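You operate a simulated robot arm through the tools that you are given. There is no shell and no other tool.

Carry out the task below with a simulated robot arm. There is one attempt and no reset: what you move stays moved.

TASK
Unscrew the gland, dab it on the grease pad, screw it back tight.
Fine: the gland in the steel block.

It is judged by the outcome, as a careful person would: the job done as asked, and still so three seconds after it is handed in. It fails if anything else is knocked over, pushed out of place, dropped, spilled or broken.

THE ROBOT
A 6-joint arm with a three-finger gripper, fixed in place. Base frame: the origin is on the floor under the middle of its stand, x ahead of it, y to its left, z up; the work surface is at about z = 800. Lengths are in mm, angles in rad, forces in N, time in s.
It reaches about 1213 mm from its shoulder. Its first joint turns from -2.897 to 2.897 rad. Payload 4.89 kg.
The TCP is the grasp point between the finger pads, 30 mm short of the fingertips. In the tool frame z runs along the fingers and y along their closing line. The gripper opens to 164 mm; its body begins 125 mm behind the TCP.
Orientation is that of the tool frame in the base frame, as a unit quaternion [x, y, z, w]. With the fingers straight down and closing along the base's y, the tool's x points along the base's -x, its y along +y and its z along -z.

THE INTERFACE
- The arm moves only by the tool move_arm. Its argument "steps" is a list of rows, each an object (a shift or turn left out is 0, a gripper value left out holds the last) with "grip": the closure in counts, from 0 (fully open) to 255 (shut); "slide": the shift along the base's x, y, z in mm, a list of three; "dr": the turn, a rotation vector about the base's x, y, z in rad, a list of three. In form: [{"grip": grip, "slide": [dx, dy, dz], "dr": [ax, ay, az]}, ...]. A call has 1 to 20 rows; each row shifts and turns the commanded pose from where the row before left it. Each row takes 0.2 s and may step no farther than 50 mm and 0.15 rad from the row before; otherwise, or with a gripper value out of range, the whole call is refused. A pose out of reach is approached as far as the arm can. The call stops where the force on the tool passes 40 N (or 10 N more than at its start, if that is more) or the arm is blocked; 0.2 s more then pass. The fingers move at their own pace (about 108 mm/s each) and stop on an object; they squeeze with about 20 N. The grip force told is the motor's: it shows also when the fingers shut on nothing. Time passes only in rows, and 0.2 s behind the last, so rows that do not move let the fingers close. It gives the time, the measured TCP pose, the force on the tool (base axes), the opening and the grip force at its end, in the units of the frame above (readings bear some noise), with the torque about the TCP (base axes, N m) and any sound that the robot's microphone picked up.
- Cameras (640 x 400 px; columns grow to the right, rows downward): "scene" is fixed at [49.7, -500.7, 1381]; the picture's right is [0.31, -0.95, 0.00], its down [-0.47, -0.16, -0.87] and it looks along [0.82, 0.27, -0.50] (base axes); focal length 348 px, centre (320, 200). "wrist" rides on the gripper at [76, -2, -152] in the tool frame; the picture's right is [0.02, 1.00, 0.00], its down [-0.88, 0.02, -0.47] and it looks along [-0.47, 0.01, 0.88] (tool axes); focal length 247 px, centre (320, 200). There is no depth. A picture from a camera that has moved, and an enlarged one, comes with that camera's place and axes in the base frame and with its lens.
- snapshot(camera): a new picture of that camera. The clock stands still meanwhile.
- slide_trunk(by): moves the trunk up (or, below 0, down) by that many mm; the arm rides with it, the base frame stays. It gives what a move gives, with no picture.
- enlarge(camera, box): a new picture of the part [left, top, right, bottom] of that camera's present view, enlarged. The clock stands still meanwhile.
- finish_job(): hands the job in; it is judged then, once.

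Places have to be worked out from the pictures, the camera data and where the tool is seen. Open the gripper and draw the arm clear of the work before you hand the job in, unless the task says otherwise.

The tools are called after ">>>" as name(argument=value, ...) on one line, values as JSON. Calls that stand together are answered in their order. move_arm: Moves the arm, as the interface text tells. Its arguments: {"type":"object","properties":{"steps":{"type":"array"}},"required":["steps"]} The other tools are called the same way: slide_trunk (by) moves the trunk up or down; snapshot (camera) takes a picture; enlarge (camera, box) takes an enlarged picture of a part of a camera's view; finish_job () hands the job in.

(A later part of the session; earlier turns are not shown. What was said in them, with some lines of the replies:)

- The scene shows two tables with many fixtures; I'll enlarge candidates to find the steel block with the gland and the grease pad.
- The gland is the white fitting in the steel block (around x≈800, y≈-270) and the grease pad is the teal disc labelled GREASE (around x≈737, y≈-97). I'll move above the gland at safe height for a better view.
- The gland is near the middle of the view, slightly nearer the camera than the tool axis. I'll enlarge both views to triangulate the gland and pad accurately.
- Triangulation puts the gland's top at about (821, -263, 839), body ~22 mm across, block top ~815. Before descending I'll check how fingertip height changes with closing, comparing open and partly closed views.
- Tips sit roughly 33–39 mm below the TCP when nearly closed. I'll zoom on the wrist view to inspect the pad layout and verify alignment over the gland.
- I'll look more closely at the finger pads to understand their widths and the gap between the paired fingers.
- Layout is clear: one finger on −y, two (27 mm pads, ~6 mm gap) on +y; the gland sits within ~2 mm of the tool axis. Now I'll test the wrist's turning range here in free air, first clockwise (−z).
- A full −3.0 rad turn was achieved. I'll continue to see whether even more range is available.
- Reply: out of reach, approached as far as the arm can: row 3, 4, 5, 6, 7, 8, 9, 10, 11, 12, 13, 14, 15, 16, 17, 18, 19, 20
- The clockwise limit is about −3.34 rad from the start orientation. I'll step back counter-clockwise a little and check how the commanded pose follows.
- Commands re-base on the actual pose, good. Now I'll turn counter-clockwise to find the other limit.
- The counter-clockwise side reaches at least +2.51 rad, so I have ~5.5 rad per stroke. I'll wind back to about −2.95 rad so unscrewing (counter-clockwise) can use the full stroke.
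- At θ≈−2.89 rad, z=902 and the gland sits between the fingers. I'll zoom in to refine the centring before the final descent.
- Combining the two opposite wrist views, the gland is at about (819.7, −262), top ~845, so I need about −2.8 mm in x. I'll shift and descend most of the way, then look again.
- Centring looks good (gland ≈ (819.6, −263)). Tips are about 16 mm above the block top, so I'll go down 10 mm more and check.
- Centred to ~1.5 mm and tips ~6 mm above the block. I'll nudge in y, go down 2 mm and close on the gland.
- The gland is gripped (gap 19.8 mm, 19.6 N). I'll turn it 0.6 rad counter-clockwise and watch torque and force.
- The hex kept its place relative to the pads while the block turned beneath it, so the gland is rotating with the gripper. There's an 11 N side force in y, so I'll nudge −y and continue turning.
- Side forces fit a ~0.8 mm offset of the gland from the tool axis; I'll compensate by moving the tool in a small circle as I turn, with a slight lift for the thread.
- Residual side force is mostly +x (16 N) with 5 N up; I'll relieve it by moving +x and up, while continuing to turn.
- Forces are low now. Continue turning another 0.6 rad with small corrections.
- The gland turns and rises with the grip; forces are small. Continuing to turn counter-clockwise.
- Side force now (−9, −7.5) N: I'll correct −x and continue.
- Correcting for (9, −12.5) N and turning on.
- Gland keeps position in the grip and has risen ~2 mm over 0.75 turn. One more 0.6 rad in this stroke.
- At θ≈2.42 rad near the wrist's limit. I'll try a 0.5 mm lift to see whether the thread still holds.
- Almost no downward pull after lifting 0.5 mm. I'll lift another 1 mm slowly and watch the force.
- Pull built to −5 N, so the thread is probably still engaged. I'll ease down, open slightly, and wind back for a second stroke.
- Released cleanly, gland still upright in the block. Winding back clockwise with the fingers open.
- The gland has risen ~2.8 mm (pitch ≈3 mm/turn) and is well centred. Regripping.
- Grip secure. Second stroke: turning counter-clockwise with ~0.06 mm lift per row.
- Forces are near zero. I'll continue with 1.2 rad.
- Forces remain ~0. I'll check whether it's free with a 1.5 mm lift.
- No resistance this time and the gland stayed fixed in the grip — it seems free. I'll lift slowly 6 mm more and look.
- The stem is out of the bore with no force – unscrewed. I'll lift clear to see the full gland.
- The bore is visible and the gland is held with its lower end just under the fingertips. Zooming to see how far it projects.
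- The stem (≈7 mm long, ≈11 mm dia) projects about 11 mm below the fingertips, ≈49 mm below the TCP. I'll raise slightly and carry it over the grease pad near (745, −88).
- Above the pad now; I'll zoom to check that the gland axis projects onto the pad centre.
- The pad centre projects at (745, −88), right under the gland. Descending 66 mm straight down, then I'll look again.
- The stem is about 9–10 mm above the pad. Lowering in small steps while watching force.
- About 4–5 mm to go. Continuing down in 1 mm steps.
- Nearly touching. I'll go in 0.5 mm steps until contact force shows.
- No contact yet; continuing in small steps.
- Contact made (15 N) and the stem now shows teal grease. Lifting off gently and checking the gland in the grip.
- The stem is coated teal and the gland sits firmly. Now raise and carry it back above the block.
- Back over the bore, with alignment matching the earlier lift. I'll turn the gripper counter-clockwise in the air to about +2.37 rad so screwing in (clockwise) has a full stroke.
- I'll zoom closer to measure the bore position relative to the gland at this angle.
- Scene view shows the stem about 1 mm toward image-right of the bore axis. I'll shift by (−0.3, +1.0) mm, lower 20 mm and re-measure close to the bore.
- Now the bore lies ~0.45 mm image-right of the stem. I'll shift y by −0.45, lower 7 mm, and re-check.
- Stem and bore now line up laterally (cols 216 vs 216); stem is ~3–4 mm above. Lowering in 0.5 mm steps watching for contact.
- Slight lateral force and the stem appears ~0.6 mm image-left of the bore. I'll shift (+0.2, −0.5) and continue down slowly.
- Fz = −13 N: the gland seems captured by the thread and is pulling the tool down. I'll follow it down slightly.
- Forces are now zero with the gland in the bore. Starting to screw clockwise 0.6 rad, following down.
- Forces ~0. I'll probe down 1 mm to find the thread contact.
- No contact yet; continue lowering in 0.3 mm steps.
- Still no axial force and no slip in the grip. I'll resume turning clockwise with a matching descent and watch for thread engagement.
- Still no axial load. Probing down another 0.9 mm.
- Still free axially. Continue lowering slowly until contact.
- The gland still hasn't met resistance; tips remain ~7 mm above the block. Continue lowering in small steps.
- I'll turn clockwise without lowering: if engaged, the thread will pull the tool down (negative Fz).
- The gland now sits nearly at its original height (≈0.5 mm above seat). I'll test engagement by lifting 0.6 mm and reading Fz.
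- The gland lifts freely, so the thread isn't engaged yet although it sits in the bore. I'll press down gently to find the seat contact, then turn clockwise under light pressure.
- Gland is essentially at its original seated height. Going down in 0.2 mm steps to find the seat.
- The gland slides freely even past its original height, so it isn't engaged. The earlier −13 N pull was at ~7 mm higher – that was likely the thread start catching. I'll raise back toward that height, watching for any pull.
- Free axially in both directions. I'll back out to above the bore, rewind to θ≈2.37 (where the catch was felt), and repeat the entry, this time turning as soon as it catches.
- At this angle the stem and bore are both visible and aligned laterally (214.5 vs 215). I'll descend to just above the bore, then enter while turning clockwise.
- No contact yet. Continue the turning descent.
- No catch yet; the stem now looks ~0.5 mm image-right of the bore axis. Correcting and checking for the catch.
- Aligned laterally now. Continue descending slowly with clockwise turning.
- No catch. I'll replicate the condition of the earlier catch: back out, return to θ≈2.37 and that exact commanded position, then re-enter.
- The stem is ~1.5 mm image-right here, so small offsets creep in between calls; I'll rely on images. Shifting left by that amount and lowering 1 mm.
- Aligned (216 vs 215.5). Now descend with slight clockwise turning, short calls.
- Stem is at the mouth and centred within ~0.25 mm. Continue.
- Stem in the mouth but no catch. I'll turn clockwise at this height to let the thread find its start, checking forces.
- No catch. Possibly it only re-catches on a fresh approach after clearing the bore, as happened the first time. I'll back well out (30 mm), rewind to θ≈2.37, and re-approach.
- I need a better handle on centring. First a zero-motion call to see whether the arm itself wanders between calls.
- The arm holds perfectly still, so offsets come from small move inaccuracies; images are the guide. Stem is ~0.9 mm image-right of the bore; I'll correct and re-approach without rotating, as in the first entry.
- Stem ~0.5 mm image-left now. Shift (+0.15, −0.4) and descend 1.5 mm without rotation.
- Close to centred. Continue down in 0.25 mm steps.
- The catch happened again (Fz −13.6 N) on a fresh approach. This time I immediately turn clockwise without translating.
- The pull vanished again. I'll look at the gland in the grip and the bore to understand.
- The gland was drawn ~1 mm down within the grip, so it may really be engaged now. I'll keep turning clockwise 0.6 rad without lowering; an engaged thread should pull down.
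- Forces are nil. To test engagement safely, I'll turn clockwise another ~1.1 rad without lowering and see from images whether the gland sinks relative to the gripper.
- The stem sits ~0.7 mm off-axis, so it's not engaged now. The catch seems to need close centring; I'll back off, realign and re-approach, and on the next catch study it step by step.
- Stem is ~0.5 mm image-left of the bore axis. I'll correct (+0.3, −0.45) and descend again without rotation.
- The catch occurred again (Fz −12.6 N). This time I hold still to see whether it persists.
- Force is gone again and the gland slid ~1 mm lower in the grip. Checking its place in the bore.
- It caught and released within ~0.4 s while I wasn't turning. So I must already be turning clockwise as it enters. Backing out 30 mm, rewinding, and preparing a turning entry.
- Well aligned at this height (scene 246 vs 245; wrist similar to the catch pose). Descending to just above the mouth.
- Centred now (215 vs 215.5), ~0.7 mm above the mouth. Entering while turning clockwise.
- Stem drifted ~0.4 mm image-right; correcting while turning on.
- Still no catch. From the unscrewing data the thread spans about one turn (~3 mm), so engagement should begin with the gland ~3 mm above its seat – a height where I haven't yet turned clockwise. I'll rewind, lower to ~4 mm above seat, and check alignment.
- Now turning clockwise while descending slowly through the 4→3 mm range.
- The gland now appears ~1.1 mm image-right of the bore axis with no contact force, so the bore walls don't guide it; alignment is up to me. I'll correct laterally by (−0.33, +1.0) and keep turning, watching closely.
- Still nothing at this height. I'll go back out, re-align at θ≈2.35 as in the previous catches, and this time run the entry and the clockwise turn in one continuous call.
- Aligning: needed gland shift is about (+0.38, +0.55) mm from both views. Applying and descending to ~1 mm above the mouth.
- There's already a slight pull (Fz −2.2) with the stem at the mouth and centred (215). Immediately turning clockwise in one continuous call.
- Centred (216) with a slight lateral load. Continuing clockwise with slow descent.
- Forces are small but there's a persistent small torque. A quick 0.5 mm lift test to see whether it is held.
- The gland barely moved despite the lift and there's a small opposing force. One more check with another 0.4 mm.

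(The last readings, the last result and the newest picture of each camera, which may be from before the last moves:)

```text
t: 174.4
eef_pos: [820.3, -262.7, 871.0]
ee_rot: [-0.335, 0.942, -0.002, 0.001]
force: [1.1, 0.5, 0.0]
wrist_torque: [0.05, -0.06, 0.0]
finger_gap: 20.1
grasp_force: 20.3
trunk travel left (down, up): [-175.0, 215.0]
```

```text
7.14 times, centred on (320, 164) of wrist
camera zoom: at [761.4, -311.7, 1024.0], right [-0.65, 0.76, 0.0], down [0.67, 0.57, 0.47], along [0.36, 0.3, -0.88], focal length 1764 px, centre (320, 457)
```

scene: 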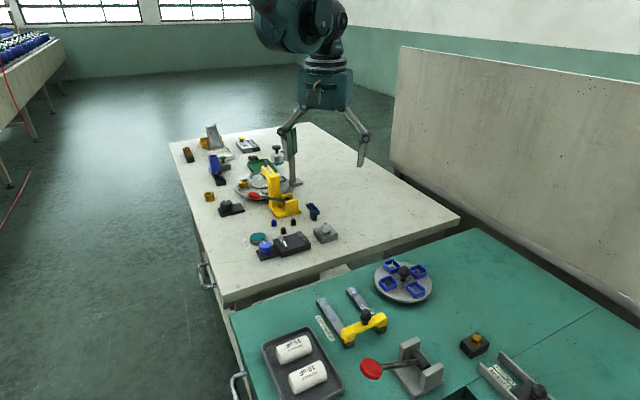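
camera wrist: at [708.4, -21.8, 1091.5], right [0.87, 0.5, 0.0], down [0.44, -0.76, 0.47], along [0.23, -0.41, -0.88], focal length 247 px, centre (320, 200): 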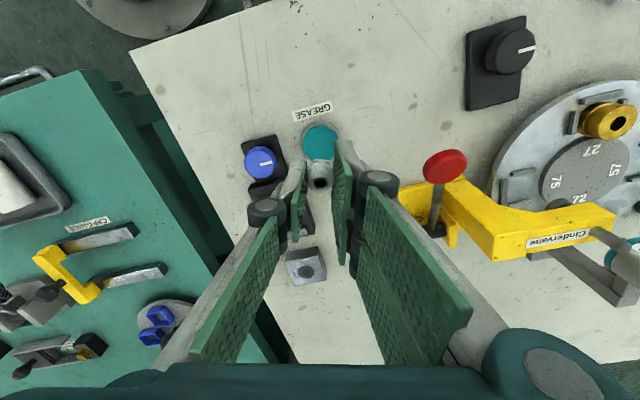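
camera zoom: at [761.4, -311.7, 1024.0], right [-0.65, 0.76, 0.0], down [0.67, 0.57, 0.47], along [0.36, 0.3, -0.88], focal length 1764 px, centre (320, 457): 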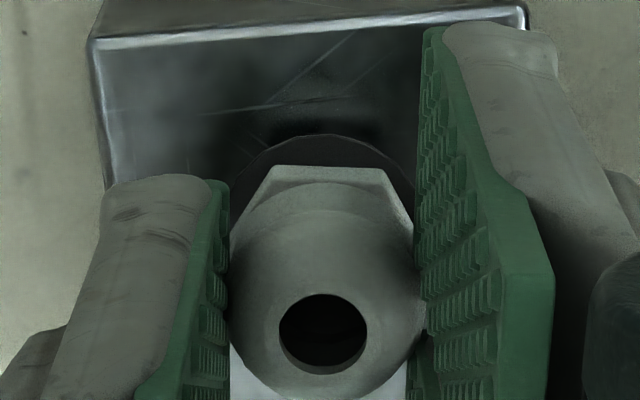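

It moves with the grip, so not held; the ~1 N load at the stem suggests it just touches the bore rim. I'll nudge to null that, rewind to θ≈2.4, and go to ~4.5 mm above seat with the load nulled before turning.

>>> move_arm(steps=[{"slide": [0.3, 0.15, -0.5], "dr": [0, 0, 0.15]}, {"slide": [0.03, 0.05, -0.5], "dr": [0, 0, 0.15]}, {"slide": [0.03, 0.05, -0.5], "dr": [0, 0, 0.15]}, {"slide": [0.02, 0.05, -0.5], "dr": [0, 0, 0.15]}, {"slide": [0, 0.05, -0.5], "dr": [0, 0, 0.15]}, {"slide": [0, 0.05, -0.5], "dr": [0, 0, 0.15]}, {"slide": [-0.02, 0.05, -0.5], "dr": [0, 0, 0.15]}, {"slide": [-0.02, 0.05, 0], "dr": [0, 0, 0.15]}, {"slide": [-0.03, 0.05, 0], "dr": [0, 0, 0.15]}, {"slide": [-0.04, 0.05, 0], "dr": [0, 0, 0.15]}, {"slide": [-0.04, 0.04, 0], "dr": [0, 0, 0.15]}, {"slide": [0, 0, 0]}])

>>> enlarge(camera="scene", box=[318, 215, 346, 240])

>>> enlarge(camera="wrist", box=[296, 136, 344, 192])

```text
t: 177.0
eef_pos: [820.6, -262.1, 866.8]
ee_rot: [0.92, -0.393, 0.001, -0.002]
force: [4.8, 0.9, 0.6]
wrist_torque: [-0.01, -0.15, -0.12]
finger_gap: 20.1
grasp_force: 20.1
trunk travel left (down, up): [-175.0, 215.0]
```

```text
16.00 times, centred on (332, 228) of scene
camera zoom: at [49.7, -500.7, 1381.0], right [0.31, -0.95, 0.0], down [-0.47, -0.16, -0.87], along [0.82, 0.27, -0.5], focal length 5568 px, centre (128, -240)
```

zoom: 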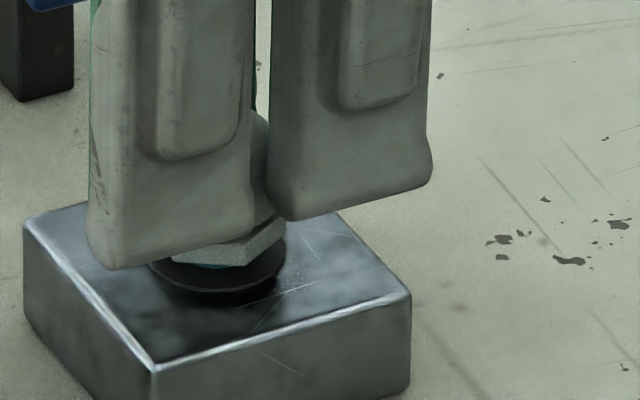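

```text
7.14 times, centred on (320, 164) of wrist
camera zoom: at [874.3, -316.6, 1020.1], right [-0.71, -0.71, 0.0], down [-0.62, 0.62, 0.47], along [-0.33, 0.34, -0.88], focal length 1764 px, centre (320, 457)
```

zoom: 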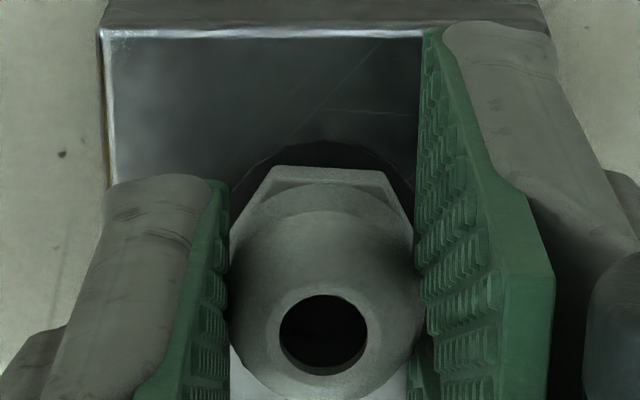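

Now a z-torque of −0.12 N·m and 4.8 N side force appear – something is finally holding the gland. Holding still to see if it persists.

>>> move_arm(steps=[{"slide": [0, 0, 0]}])

```text
t: 177.4
eef_pos: [820.9, -263.2, 868.3]
ee_rot: [0.919, -0.393, 0.001, -0.001]
force: [6.0, 0.4, 0.1]
wrist_torque: [-0.04, -0.18, -0.09]
finger_gap: 19.8
grasp_force: 20.1
trunk travel left (down, up): [-175.0, 215.0]
```

It persists. Now turn clockwise slightly and watch torque.

>>> move_arm(steps=[{"slide": [0, 0, -0.03], "dr": [0, 0, -0.1]}, {"slide": [0, 0, -0.03], "dr": [0, 0, -0.1]}])

```text
t: 178.0
eef_pos: [821.1, -261.2, 867.3]
ee_rot: [0.875, -0.484, 0.001, -0.002]
force: [5.5, -1.0, -0.6]
wrist_torque: [-0.06, -0.2, -0.01]
finger_gap: 19.9
grasp_force: 19.8
trunk travel left (down, up): [-175.0, 215.0]
```

Torque relaxed to ~0, with the gland held laterally. Continue clockwise with thread-rate descent and relieve +x.

>>> move_arm(steps=[{"slide": [0.15, -0.05, -0.05], "dr": [0, 0, -0.12]}, {"slide": [0.1, -0.05, -0.05], "dr": [0, 0, -0.12]}, {"slide": [0.05, -0.06, -0.05], "dr": [0, 0, -0.12]}, {"slide": [0.02, -0.06, -0.05], "dr": [0, 0, -0.12]}])

>>> enlarge(camera="scene", box=[318, 215, 346, 240])

>>> enlarge(camera="wrist", box=[296, 136, 344, 192])

```text
t: 179.0
eef_pos: [820.5, -261.4, 866.8]
ee_rot: [0.735, -0.678, 0.001, -0.001]
force: [2.9, -2.3, 0.8]
wrist_torque: [-0.08, -0.09, -0.01]
finger_gap: 19.7
grasp_force: 19.4
trunk travel left (down, up): [-175.0, 215.0]
```

```text
16.00 times, centred on (332, 228) of scene
camera zoom: at [49.7, -500.7, 1381.0], right [0.31, -0.95, 0.0], down [-0.47, -0.16, -0.87], along [0.82, 0.27, -0.5], focal length 5568 px, centre (128, -240)
```

zoom: 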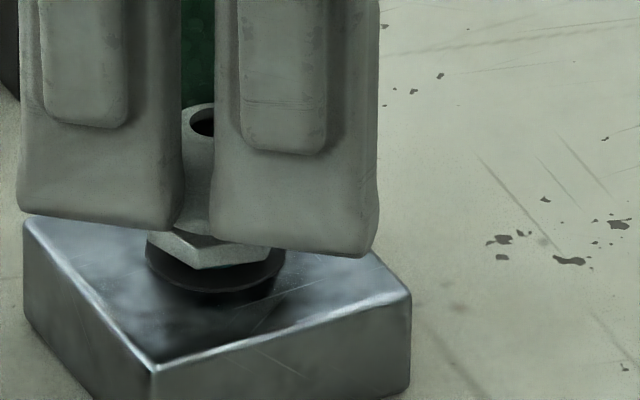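

```text
7.14 times, centred on (320, 164) of wrist
camera zoom: at [827.8, -338.3, 1019.7], right [-0.99, -0.1, 0.0], down [-0.09, 0.88, 0.47], along [-0.04, 0.47, -0.88], focal length 1764 px, centre (320, 457)
```

zoom: 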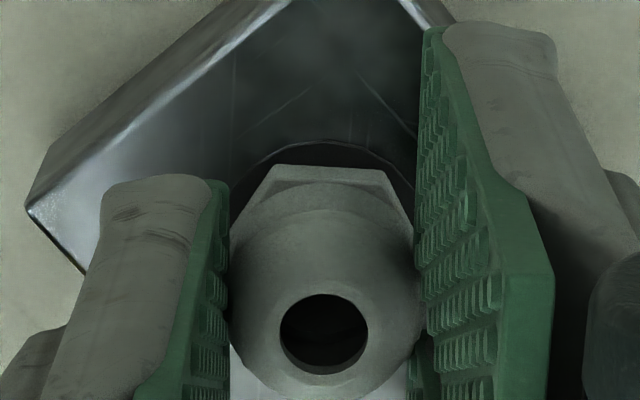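

The gland is turning with side load consistent with being held. Continue clockwise, relieving forces.

>>> move_arm(steps=[{"slide": [0.08, -0.12, -0.055], "dr": [0, 0, -0.12]}, {"slide": [0.04, -0.08, -0.055], "dr": [0, 0, -0.12]}, {"slide": [0, -0.06, -0.055], "dr": [0, 0, -0.12]}, {"slide": [-0.01, -0.06, -0.055], "dr": [0, 0, -0.12]}, {"slide": [-0.02, -0.06, -0.055], "dr": [0, 0, -0.12]}])

```text
t: 180.2
eef_pos: [820.8, -261.2, 866.3]
ee_rot: [-0.502, 0.865, -0.001, 0.0]
force: [-0.1, 7.4, -0.5]
wrist_torque: [0.27, -0.05, 0.0]
finger_gap: 20.0
grasp_force: 19.8
trunk travel left (down, up): [-175.0, 215.0]
```

Held laterally again (7.4 N in y). Correct +y and keep turning.

>>> move_arm(steps=[{"slide": [-0.02, 0.15, -0.055], "dr": [0, 0, -0.12]}, {"slide": [-0.03, 0.1, -0.055], "dr": [0, 0, -0.12]}, {"slide": [-0.04, 0, -0.055], "dr": [0, 0, -0.12]}, {"slide": [-0.05, -0.03, -0.055], "dr": [0, 0, -0.12]}, {"slide": [-0.05, -0.03, -0.055], "dr": [0, 0, -0.12]}, {"slide": [-0.05, -0.02, -0.055], "dr": [0, 0, -0.12]}])

>>> enlarge(camera="scene", box=[318, 215, 346, 240])

>>> enlarge(camera="wrist", box=[296, 136, 344, 192])

```text
t: 181.6
eef_pos: [821.0, -261.1, 866.8]
ee_rot: [-0.164, 0.986, -0.002, 0.0]
force: [-7.0, 5.7, -0.7]
wrist_torque: [0.16, 0.28, 0.01]
finger_gap: 20.1
grasp_force: 20.7
trunk travel left (down, up): [-175.0, 215.0]
```

```text
16.00 times, centred on (332, 228) of scene
camera zoom: at [49.7, -500.7, 1381.0], right [0.31, -0.95, 0.0], down [-0.47, -0.16, -0.87], along [0.82, 0.27, -0.5], focal length 5568 px, centre (128, -240)
```

zoom: 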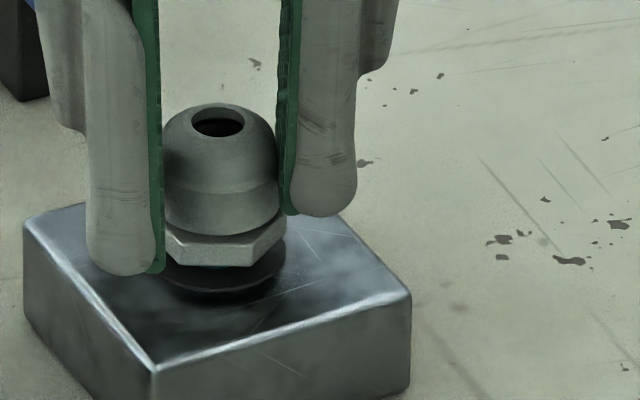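

```text
7.14 times, centred on (320, 164) of wrist
camera zoom: at [748.6, -288.3, 1019.8], right [-0.34, 0.94, 0.0], down [0.83, 0.3, 0.47], along [0.44, 0.16, -0.88], focal length 1764 px, centre (320, 457)
```

zoom: 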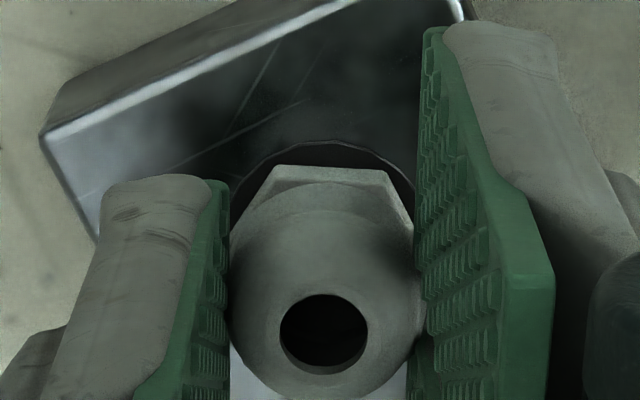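

The gland is now held on-axis (218 vs 217) with lateral stiffness – the thread is engaged. Continue clockwise with corrections.

>>> move_arm(steps=[{"slide": [-0.2, 0.12, -0.055], "dr": [0, 0, -0.12]}, {"slide": [-0.13, 0.08, -0.055], "dr": [0, 0, -0.12]}, {"slide": [-0.06, 0.02, -0.055], "dr": [0, 0, -0.12]}, {"slide": [-0.06, 0.02, -0.055], "dr": [0, 0, -0.12]}, {"slide": [-0.06, 0.02, -0.055], "dr": [0, 0, -0.12]}])

```text
t: 182.8
eef_pos: [820.2, -261.3, 866.5]
ee_rot: [0.135, 0.991, -0.002, 0.0]
force: [2.0, -1.5, 0.0]
wrist_torque: [-0.12, -0.06, 0.02]
finger_gap: 19.5
grasp_force: 20.1
trunk travel left (down, up): [-175.0, 215.0]
```

Good, low forces. Continuing the clockwise stroke.

>>> move_arm(steps=[{"slide": [-0.03, 0.0, -0.055], "dr": [0, 0, -0.12]}, {"slide": [-0.04, 0.02, -0.055], "dr": [0, 0, -0.12]}, {"slide": [-0.04, 0.03, -0.055], "dr": [0, 0, -0.12]}, {"slide": [-0.04, 0.04, -0.055], "dr": [0, 0, -0.12]}, {"slide": [-0.03, 0.04, -0.055], "dr": [0, 0, -0.12]}])

>>> move_arm(steps=[{"slide": [-0.03, 0.04, -0.055], "dr": [0, 0, -0.12]}, {"slide": [-0.02, 0.05, -0.055], "dr": [0, 0, -0.12]}, {"slide": [-0.02, 0.05, -0.055], "dr": [0, 0, -0.12]}, {"slide": [-0.01, 0.05, -0.055], "dr": [0, 0, -0.12]}, {"slide": [0, 0.05, -0.055], "dr": [0, 0, -0.12]}])

```text
t: 184.0
eef_pos: [820.0, -262.4, 864.9]
ee_rot: [0.421, 0.907, -0.001, 0.0]
force: [3.3, 4.4, 1.0]
wrist_torque: [0.15, -0.06, -0.01]
finger_gap: 20.1
grasp_force: 20.2
trunk travel left (down, up): [-175.0, 215.0]
```

```text
t: 185.2
eef_pos: [820.0, -261.5, 864.1]
ee_rot: [0.671, 0.741, -0.001, -0.001]
force: [7.2, 2.6, 0.8]
wrist_torque: [0.11, -0.17, 0.01]
finger_gap: 19.7
grasp_force: 19.7
trunk travel left (down, up): [-175.0, 215.0]
```

>>> move_arm(steps=[{"slide": [0.15, 0.1, -0.055], "dr": [0, 0, -0.12]}, {"slide": [0.12, 0.08, -0.055], "dr": [0, 0, -0.12]}, {"slide": [0.03, 0.05, -0.055], "dr": [0, 0, -0.12]}, {"slide": [0.03, 0.05, -0.055], "dr": [0, 0, -0.12]}, {"slide": [0.03, 0.05, -0.055], "dr": [0, 0, -0.12]}])

>>> enlarge(camera="scene", box=[318, 215, 346, 240])

>>> enlarge(camera="wrist", box=[296, 136, 344, 192])

```text
t: 186.4
eef_pos: [819.8, -260.6, 865.1]
ee_rot: [0.86, 0.51, -0.002, -0.002]
force: [-4.6, 3.7, 0.7]
wrist_torque: [0.12, 0.18, 0.03]
finger_gap: 19.9
grasp_force: 20.3
trunk travel left (down, up): [-175.0, 215.0]
```

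```text
16.00 times, centred on (332, 228) of scene
camera zoom: at [49.7, -500.7, 1381.0], right [0.31, -0.95, 0.0], down [-0.47, -0.16, -0.87], along [0.82, 0.27, -0.5], focal length 5568 px, centre (128, -240)
```

zoom: 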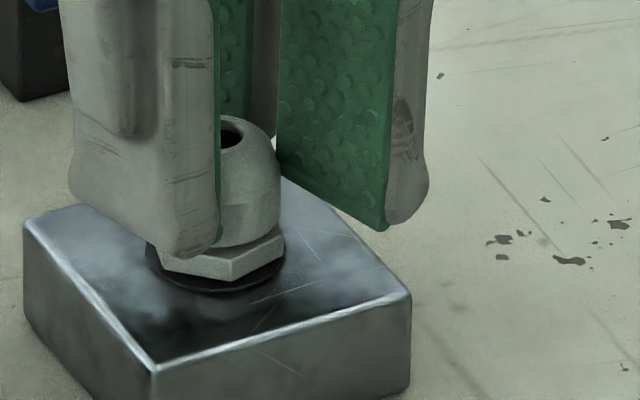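

```text
7.14 times, centred on (320, 164) of wrist
camera zoom: at [856.0, -194.4, 1017.3], right [0.89, -0.46, 0.0], down [-0.4, -0.78, 0.47], along [-0.22, -0.42, -0.88], focal length 1764 px, centre (320, 457)
```

zoom: 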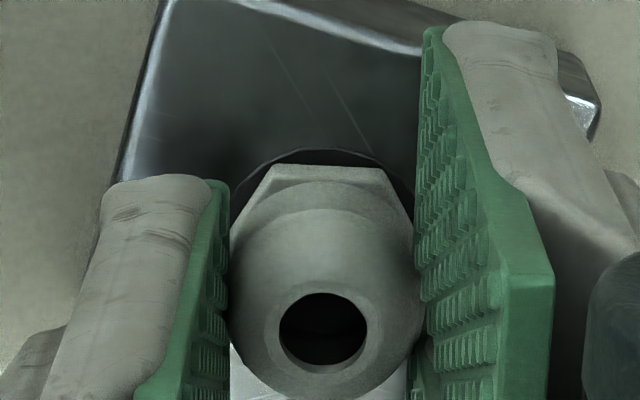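

Side loads persist, unlike the free passes before. A 0.5 mm lift test to confirm axial hold.

>>> move_arm(steps=[{"slide": [-0.2, 0.15, 0.5]}])

>>> enlarge(camera="scene", box=[318, 215, 346, 240])

```text
t: 186.8
eef_pos: [820.5, -261.5, 865.2]
ee_rot: [0.86, 0.51, -0.001, -0.002]
force: [-1.1, 0.8, -0.6]
wrist_torque: [0.02, 0.03, 0.0]
finger_gap: 19.8
grasp_force: 19.9
trunk travel left (down, up): [-175.0, 215.0]
```

```text
16.00 times, centred on (332, 228) of scene
camera zoom: at [49.7, -500.7, 1381.0], right [0.31, -0.95, 0.0], down [-0.47, -0.16, -0.87], along [0.82, 0.27, -0.5], focal length 5568 px, centre (128, -240)
```

zoom: 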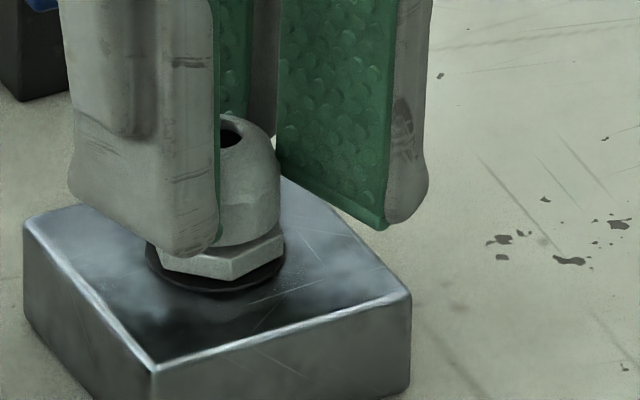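

Lateral stiffness is clearly that of a held gland (like during unscrewing). Continue clockwise toward tight, watching torque.

>>> move_arm(steps=[{"slide": [0.03, 0.02, -0.15], "dr": [0, 0, -0.12]}, {"slide": [0.03, 0.03, -0.15], "dr": [0, 0, -0.12]}, {"slide": [0.04, 0.03, -0.1], "dr": [0, 0, -0.12]}, {"slide": [0.04, 0.03, -0.1], "dr": [0, 0, -0.12]}])

>>> move_arm(steps=[{"slide": [0.05, 0.03, -0.06], "dr": [0, 0, -0.12]}, {"slide": [0.05, 0.02, -0.06], "dr": [0, 0, -0.12]}, {"slide": [0.05, 0.02, -0.06], "dr": [0, 0, -0.12]}, {"slide": [0.05, 0.01, -0.06], "dr": [0, 0, -0.12]}])

>>> enlarge(camera="scene", box=[318, 215, 346, 240])

>>> enlarge(camera="wrist", box=[296, 136, 344, 192])

```text
t: 187.8
eef_pos: [820.1, -262.0, 864.5]
ee_rot: [0.957, 0.29, 0.0, -0.001]
force: [7.7, -1.4, 2.0]
wrist_torque: [-0.07, -0.27, 0.02]
finger_gap: 19.8
grasp_force: 20.2
trunk travel left (down, up): [-175.0, 215.0]
```

```text
t: 188.8
eef_pos: [819.6, -260.8, 864.7]
ee_rot: [0.999, 0.055, 0.0, -0.002]
force: [11.5, -5.2, 0.5]
wrist_torque: [-0.14, -0.4, -0.02]
finger_gap: 19.9
grasp_force: 20.2
trunk travel left (down, up): [-175.0, 215.0]
```

```text
16.00 times, centred on (332, 228) of scene
camera zoom: at [49.7, -500.7, 1381.0], right [0.31, -0.95, 0.0], down [-0.47, -0.16, -0.87], along [0.82, 0.27, -0.5], focal length 5568 px, centre (128, -240)
```

zoom: 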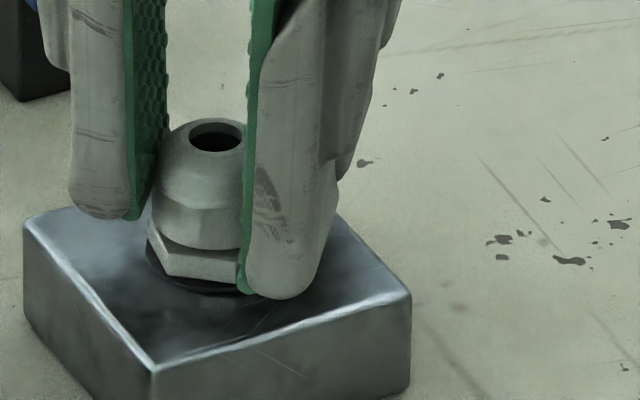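

```text
7.14 times, centred on (320, 164) of wrist
camera zoom: at [896.1, -252.2, 1016.7], right [0.13, -0.99, 0.0], down [-0.87, -0.12, 0.47], along [-0.47, -0.06, -0.88], focal length 1764 px, centre (320, 457)
```

zoom: 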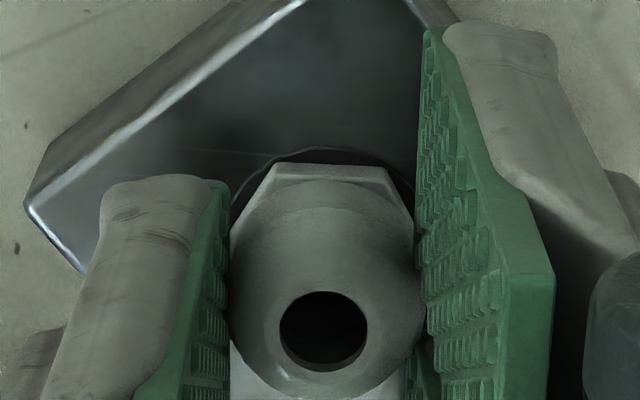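

The gland is back at essentially its original height (dome 222.4 vs 222.4) and has been drawn down in the grip by the thread. I'm near the wrist limit, so I'll relieve the side load, open, and rewind for a final tightening stroke.

>>> move_arm(steps=[{"slide": [0.3, -0.15, 0]}, {"slide": [0.2, -0.1, 0]}, {"grip": 193}, {"grip": 193}, {"slide": [0, 0, 0]}])

>>> enlarge(camera="scene", box=[318, 215, 346, 240])

>>> enlarge(camera="wrist", box=[260, 110, 388, 210])

```text
t: 190.0
eef_pos: [819.2, -261.0, 865.7]
ee_rot: [0.998, 0.055, 0.0, -0.002]
force: [0.1, -0.7, 0.2]
wrist_torque: [0.01, -0.01, 0.02]
finger_gap: 39.8
grasp_force: 0.0
trunk travel left (down, up): [-175.0, 215.0]
```

```text
16.00 times, centred on (332, 228) of scene
camera zoom: at [49.7, -500.7, 1381.0], right [0.31, -0.95, 0.0], down [-0.47, -0.16, -0.87], along [0.82, 0.27, -0.5], focal length 5568 px, centre (128, -240)
```

zoom: 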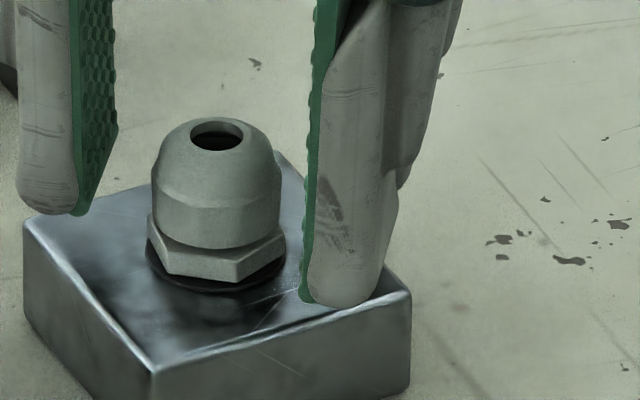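

```text
4.00 times, centred on (324, 160) of wrist
camera zoom: at [896.4, -252.6, 1016.9], right [0.13, -0.99, 0.0], down [-0.87, -0.12, 0.47], along [-0.47, -0.06, -0.88], focal length 988 px, centre (304, 360)
```

zoom: 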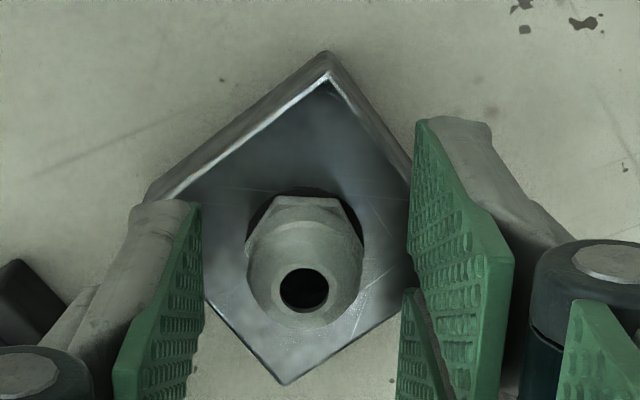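

Released; the gland stands upright ~0.3 mm above its original height. Rewinding counter-clockwise with open fingers for the final tightening.

>>> move_arm(steps=[{"dr": [0, 0, 0.15]}, {"dr": [0, 0, 0.15]}, {"dr": [0, 0, 0.15]}, {"dr": [0, 0, 0.15]}, {"dr": [0, 0, 0.15]}, {"dr": [0, 0, 0.15]}, {"dr": [0, 0, 0.15]}, {"dr": [0, 0, 0.15]}, {"dr": [0, 0, 0.15]}, {"dr": [0, 0, 0.15]}, {"dr": [0, 0, 0.15]}, {"dr": [0, 0, 0.15]}, {"dr": [0, 0, 0.15]}, {"dr": [0, 0, 0.15]}, {"dr": [0, 0, 0.15]}, {"dr": [0, 0, 0.15]}, {"dr": [0, 0, 0.15]}, {"dr": [0, 0, 0.15]}, {"dr": [0, 0, 0.15]}, {"dr": [0, 0, 0.15]}])

>>> move_arm(steps=[{"dr": [0, 0, 0.15]}, {"dr": [0, 0, 0.15]}, {"dr": [0, 0, 0.15]}, {"dr": [0, 0, 0.15]}, {"dr": [0, 0, 0.15]}, {"dr": [0, 0, 0.15]}, {"dr": [0, 0, 0.15]}, {"dr": [0, 0, 0.15]}, {"dr": [0, 0, 0.15]}, {"dr": [0, 0, 0.15]}, {"dr": [0, 0, 0.15]}, {"dr": [0, 0, 0.15]}, {"dr": [0, 0, 0.15]}, {"dr": [0, 0, 0.15]}, {"dr": [0, 0, 0.15]}, {"slide": [0, 0, -1]}, {"slide": [0, 0, -1]}, {"slide": [0, 0, 0]}])

>>> enlarge(camera="wrist", box=[260, 110, 388, 210])

>>> enlarge(camera="scene", box=[304, 190, 360, 240])

```text
t: 194.2
eef_pos: [820.9, -261.2, 863.6]
ee_rot: [0.015, 1.0, -0.002, 0.0]
force: [-0.7, 0.3, 0.1]
wrist_torque: [-0.02, 0.02, 0.01]
finger_gap: 40.1
grasp_force: 0.1
trunk travel left (down, up): [-175.0, 215.0]
```

```text
t: 198.0
eef_pos: [821.6, -261.0, 861.2]
ee_rot: [0.895, -0.446, 0.0, -0.002]
force: [-0.1, -0.8, -0.4]
wrist_torque: [-0.03, -0.01, 0.0]
finger_gap: 39.8
grasp_force: 0.1
trunk travel left (down, up): [-175.0, 215.0]
```

```text
4.00 times, centred on (324, 160) of wrist
camera zoom: at [867.8, -322.1, 1014.8], right [-0.79, -0.62, 0.0], down [-0.55, 0.69, 0.47], along [-0.29, 0.37, -0.88], focal length 988 px, centre (304, 360)
```

zoom: 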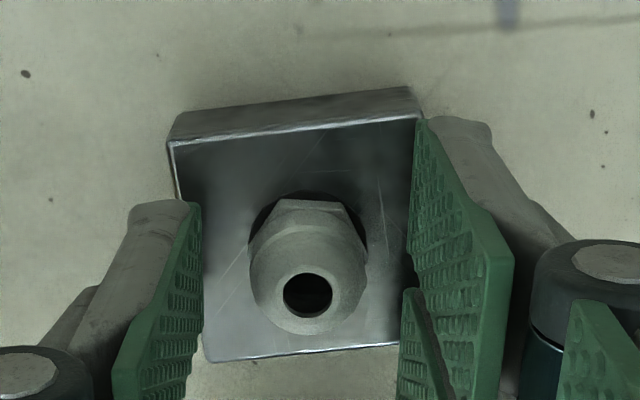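

```text
8.00 times, centred on (332, 215) of scene
camera zoom: at [49.7, -500.7, 1381.0], right [0.31, -0.95, 0.0], down [-0.47, -0.16, -0.87], along [0.82, 0.27, -0.5], focal length 2784 px, centre (224, 80)
```

zoom: 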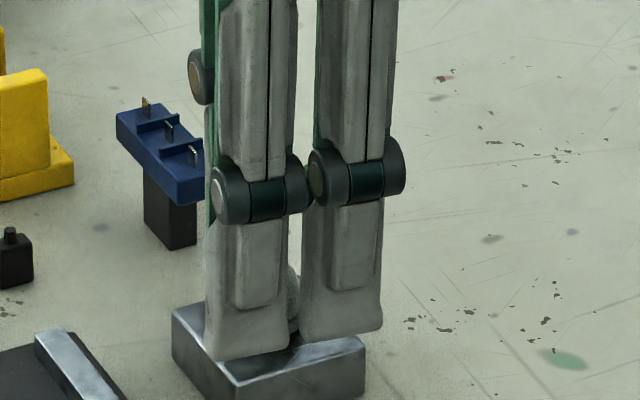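

Gland is centred between the pads. Closing and tightening clockwise.

>>> move_arm(steps=[{"grip": 215}, {"grip": 225}, {"grip": 235}, {"grip": 245}, {"grip": 255}, {"grip": 255}])

>>> move_arm(steps=[{"slide": [0.02, -0.05, -0.03], "dr": [0, 0, -0.1]}, {"slide": [0.02, -0.05, -0.03], "dr": [0, 0, -0.1]}, {"slide": [0.02, -0.05, -0.03], "dr": [0, 0, -0.1]}])

```text
t: 199.4
eef_pos: [820.7, -261.3, 861.8]
ee_rot: [0.895, -0.447, 0.001, -0.002]
force: [-3.3, -1.2, 0.1]
wrist_torque: [-0.04, 0.06, 0.0]
finger_gap: 19.5
grasp_force: 20.2
trunk travel left (down, up): [-175.0, 215.0]
```

```text
t: 200.2
eef_pos: [820.3, -261.0, 861.8]
ee_rot: [0.818, -0.575, 0.001, -0.002]
force: [-5.4, 4.0, -0.6]
wrist_torque: [0.15, 0.21, -0.03]
finger_gap: 20.2
grasp_force: 20.3
trunk travel left (down, up): [-175.0, 215.0]
```

Held, turning with little torque so far. Continue.

>>> move_arm(steps=[{"slide": [-0.12, 0.05, -0.04], "dr": [0, 0, -0.12]}, {"slide": [-0.1, 0.03, -0.04], "dr": [0, 0, -0.12]}, {"slide": [0, -0.05, -0.04], "dr": [0, 0, -0.12]}, {"slide": [0, -0.05, -0.04], "dr": [0, 0, -0.12]}])

>>> move_arm(steps=[{"slide": [-0.02, -0.05, -0.04], "dr": [0, 0, -0.12]}, {"slide": [-0.02, -0.05, -0.04], "dr": [0, 0, -0.12]}, {"slide": [-0.03, -0.05, -0.04], "dr": [0, 0, -0.12]}, {"slide": [-0.03, -0.05, -0.04], "dr": [0, 0, -0.12]}])

>>> enlarge(camera="wrist", box=[296, 136, 344, 192])

```text
t: 201.2
eef_pos: [819.6, -261.6, 861.9]
ee_rot: [-0.657, 0.754, -0.001, 0.001]
force: [-2.1, 5.8, -0.2]
wrist_torque: [0.17, 0.03, 0.0]
finger_gap: 19.9
grasp_force: 19.8
trunk travel left (down, up): [-175.0, 215.0]
```

```text
t: 202.2
eef_pos: [819.7, -263.3, 861.5]
ee_rot: [-0.459, 0.888, -0.001, 0.001]
force: [-4.9, 2.9, -0.1]
wrist_torque: [0.07, 0.22, 0.0]
finger_gap: 20.0
grasp_force: 19.6
trunk travel left (down, up): [-175.0, 215.0]
```

```text
7.14 times, centred on (320, 164) of wrist
camera zoom: at [777.1, -325.7, 1014.8], right [-0.83, 0.56, 0.0], down [0.49, 0.73, 0.47], along [0.27, 0.39, -0.88], focal length 1764 px, centre (320, 457)
```

zoom: 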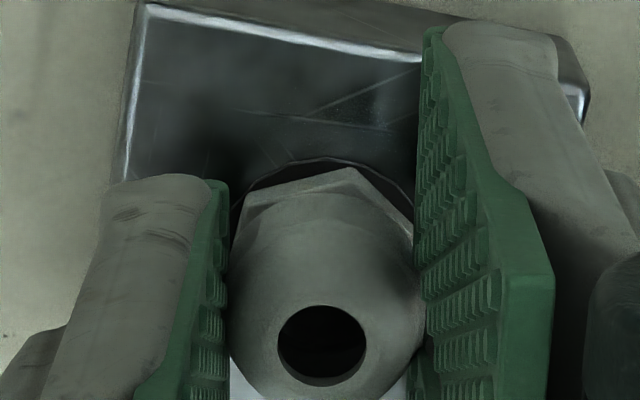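

The hex has rotated relative to the pads (~27°), i.e. the grip started slipping around the gland – it may be reaching tight. Another small clockwise turn to confirm.

>>> move_arm(steps=[{"slide": [-0.15, 0.05, 0], "dr": [0, 0, -0.12]}, {"slide": [-0.08, 0.0, 0], "dr": [0, 0, -0.12]}, {"slide": [-0.03, -0.03, 0], "dr": [0, 0, -0.12]}])

>>> enlarge(camera="wrist", box=[296, 136, 344, 192])

>>> enlarge(camera="scene", box=[318, 215, 346, 240])

```text
t: 203.0
eef_pos: [819.3, -261.6, 861.1]
ee_rot: [-0.292, 0.956, -0.002, 0.001]
force: [2.0, -0.7, -0.8]
wrist_torque: [-0.01, -0.07, 0.15]
finger_gap: 20.3
grasp_force: 19.9
trunk travel left (down, up): [-175.0, 215.0]
```

```text
7.14 times, centred on (320, 164) of wrist
camera zoom: at [758.0, -305.8, 1014.6], right [-0.58, 0.82, 0.0], down [0.72, 0.51, 0.47], along [0.39, 0.27, -0.88], focal length 1764 px, centre (320, 457)
```

zoom: 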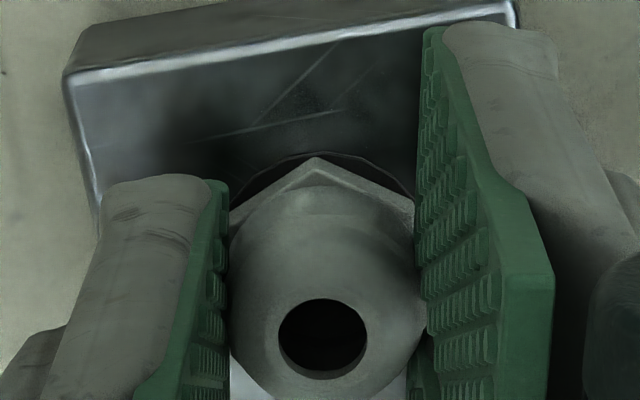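

```text
16.00 times, centred on (332, 228) of scene
camera zoom: at [49.7, -500.7, 1381.0], right [0.31, -0.95, 0.0], down [-0.47, -0.16, -0.87], along [0.82, 0.27, -0.5], focal length 5568 px, centre (128, -240)
```

zoom: 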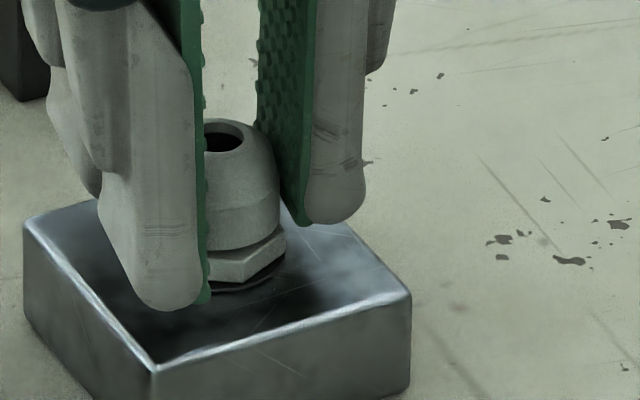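

Now +0.15 N·m of resisting torque and the pads slip fully around the gland: it's tight, and at its original height (dome 119 vs 118.4). One more short clockwise nudge to confirm.

>>> move_arm(steps=[{"slide": [0, 0, 0], "dr": [0, 0, -0.12]}, {"slide": [0, 0, 0], "dr": [0, 0, -0.12]}, {"slide": [0, 0, 0], "dr": [0, 0, -0.12]}])

>>> enlarge(camera="wrist", box=[296, 136, 344, 192])

```text
t: 203.8
eef_pos: [820.7, -262.5, 862.3]
ee_rot: [-0.117, 0.993, -0.001, 0.0]
force: [-1.0, -4.9, 0.7]
wrist_torque: [-0.17, 0.05, 0.08]
finger_gap: 19.9
grasp_force: 20.3
trunk travel left (down, up): [-175.0, 215.0]
```

```text
7.14 times, centred on (320, 164) of wrist
camera zoom: at [746.6, -280.9, 1014.5], right [-0.25, 0.97, 0.0], down [0.85, 0.22, 0.47], along [0.46, 0.12, -0.88], focal length 1764 px, centre (320, 457)
```

zoom: 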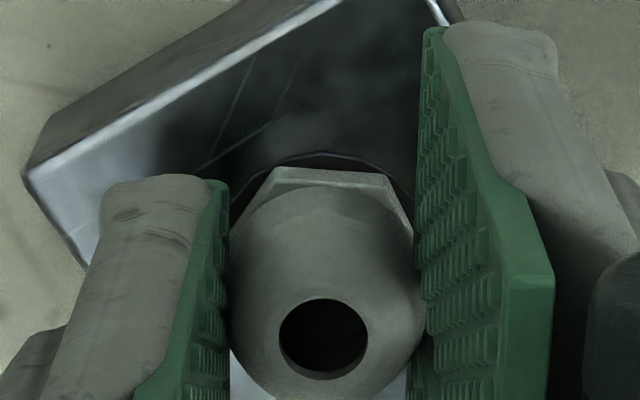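

The pads slip fully again; the gland is fixed – tight. Opening slightly and lifting straight up clear.

>>> move_arm(steps=[{"slide": [0, -0.2, 0]}, {"grip": 193}, {"grip": 193}, {"slide": [0, 0, 0]}, {"slide": [0, 0, 3]}, {"slide": [0, 0, 10]}, {"slide": [0, 0, 20]}, {"slide": [0, 0, 30]}, {"slide": [0, 0, 40]}, {"slide": [0, 0, 40]}, {"slide": [0, 0, 40]}, {"slide": [0, 0, 0], "dr": [0, 0, -0.117]}, {"slide": [0, 0, 0], "dr": [0, 0, -0.117]}, {"slide": [0, 0, 0]}])

>>> enlarge(camera="scene", box=[300, 210, 348, 240])

>>> enlarge(camera="wrist", box=[280, 80, 376, 160])

>>> snapshot(camera="scene")

```text
t: 206.8
eef_pos: [819.3, -261.1, 1043.2]
ee_rot: [-0.001, 1.0, -0.002, 0.001]
force: [-0.6, -0.1, 0.0]
wrist_torque: [0.01, -0.02, -0.01]
finger_gap: 40.0
grasp_force: 0.0
trunk travel left (down, up): [-175.0, 215.0]
```

```text
13.33 times, centred on (324, 225) of scene
camera zoom: at [49.7, -500.7, 1381.0], right [0.31, -0.95, 0.0], down [-0.47, -0.16, -0.87], along [0.82, 0.27, -0.5], focal length 4640 px, centre (267, -133)
```

zoom: 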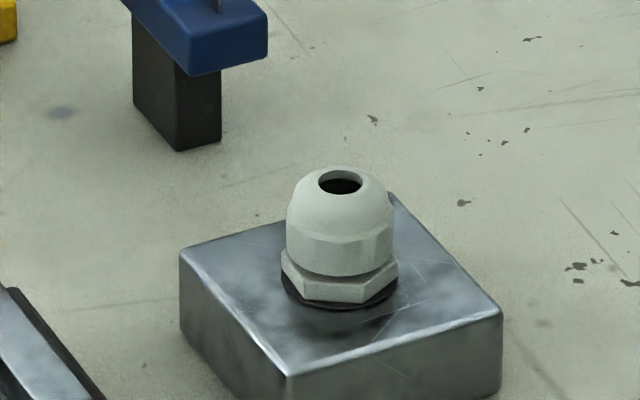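

```text
5.00 times, centred on (328, 120) of wrist
camera zoom: at [743.8, -263.1, 1197.4], right [-0.02, 1.0, 0.0], down [0.88, 0.02, 0.47], along [0.47, 0.01, -0.88], focal length 1235 px, centre (280, 600)
```

zoom: 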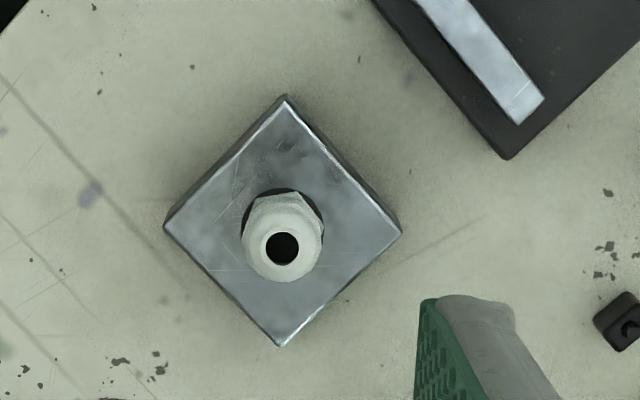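

```text
taken
```

scene: 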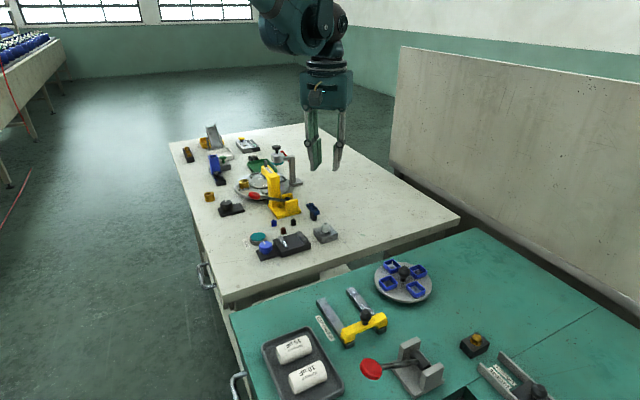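

The gland matches its original height, position and hex orientation exactly, and nothing else has moved. Opening the gripper fully and drawing the arm clear.

>>> move_arm(steps=[{"grip": 0, "slide": [0, 0, 30]}, {"slide": [0, 0, 30]}, {"slide": [-35, -20, 0]}, {"slide": [-35, -20, 0]}, {"slide": [-35, -20, 0]}, {"slide": [-35, -20, 0]}, {"slide": [-35, -20, 0]}, {"slide": [-35, -20, 0]}, {"slide": [0, 0, 0]}])

>>> enlarge(camera="scene", box=[230, 200, 360, 280])

>>> snapshot(camera="wrist")

```text
t: 208.8
eef_pos: [610.1, -384.9, 1105.8]
ee_rot: [-0.001, 1.0, -0.003, 0.0]
force: [-1.4, -0.6, 0.8]
wrist_torque: [0.01, -0.05, 0.01]
finger_gap: 163.8
grasp_force: 0.0
trunk travel left (down, up): [-175.0, 215.0]
```

```text
4.92 times, centred on (295, 240) of scene
camera zoom: at [49.7, -500.7, 1381.0], right [0.31, -0.95, 0.0], down [-0.47, -0.16, -0.87], along [0.82, 0.27, -0.5], focal length 1713 px, centre (443, 3)
```

zoom: 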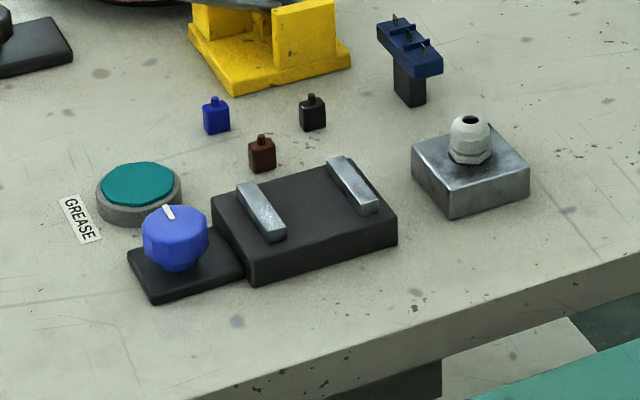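

```text
taken
camera wrist: at [533.9, -386.4, 1258.4], right [-0.02, 1.0, 0.0], down [0.88, 0.02, 0.47], along [0.47, 0.01, -0.88], focal length 247 px, centre (320, 200)
```

wrist: 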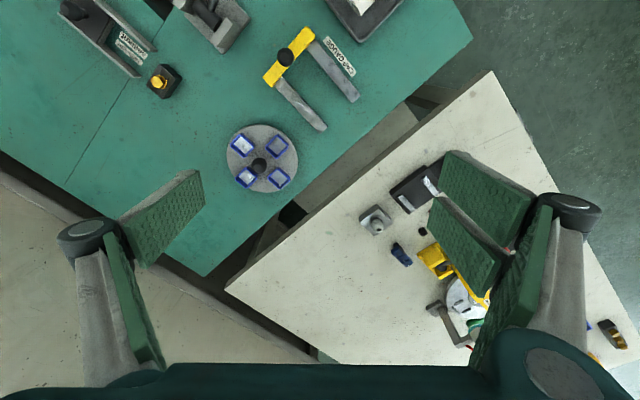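

The gland is back in the block at its original position, with its stem greased and screwed down until the grip slipped on it. The surroundings look unchanged, the gripper is open and the arm is clear, so I'm handing in the job.

>>> finish_job()

```text
The job is handed in.
```

I unscrewed the gland from the steel block, dabbed its stem on the grease pad and screwed it back in tight.

- **Greasing:** The stem touched the pad with about 15 N and came away coated teal.
- **Refitting:** The thread was hard to restart. I took the gland in and out of the bore several times before it caught, then screwed it down with one change of grip partway.
- **Tightness:** At the end the gland stopped turning and the finger pads slipped around it at about 0.15 N·m. That is as tight as this grip can make it. In the pictures its height and hex orientation match the start.
- **Surroundings:** In the final pictures, the items around the block and pad are where they were at the start. The gripper is fully open and the arm is drawn clear.
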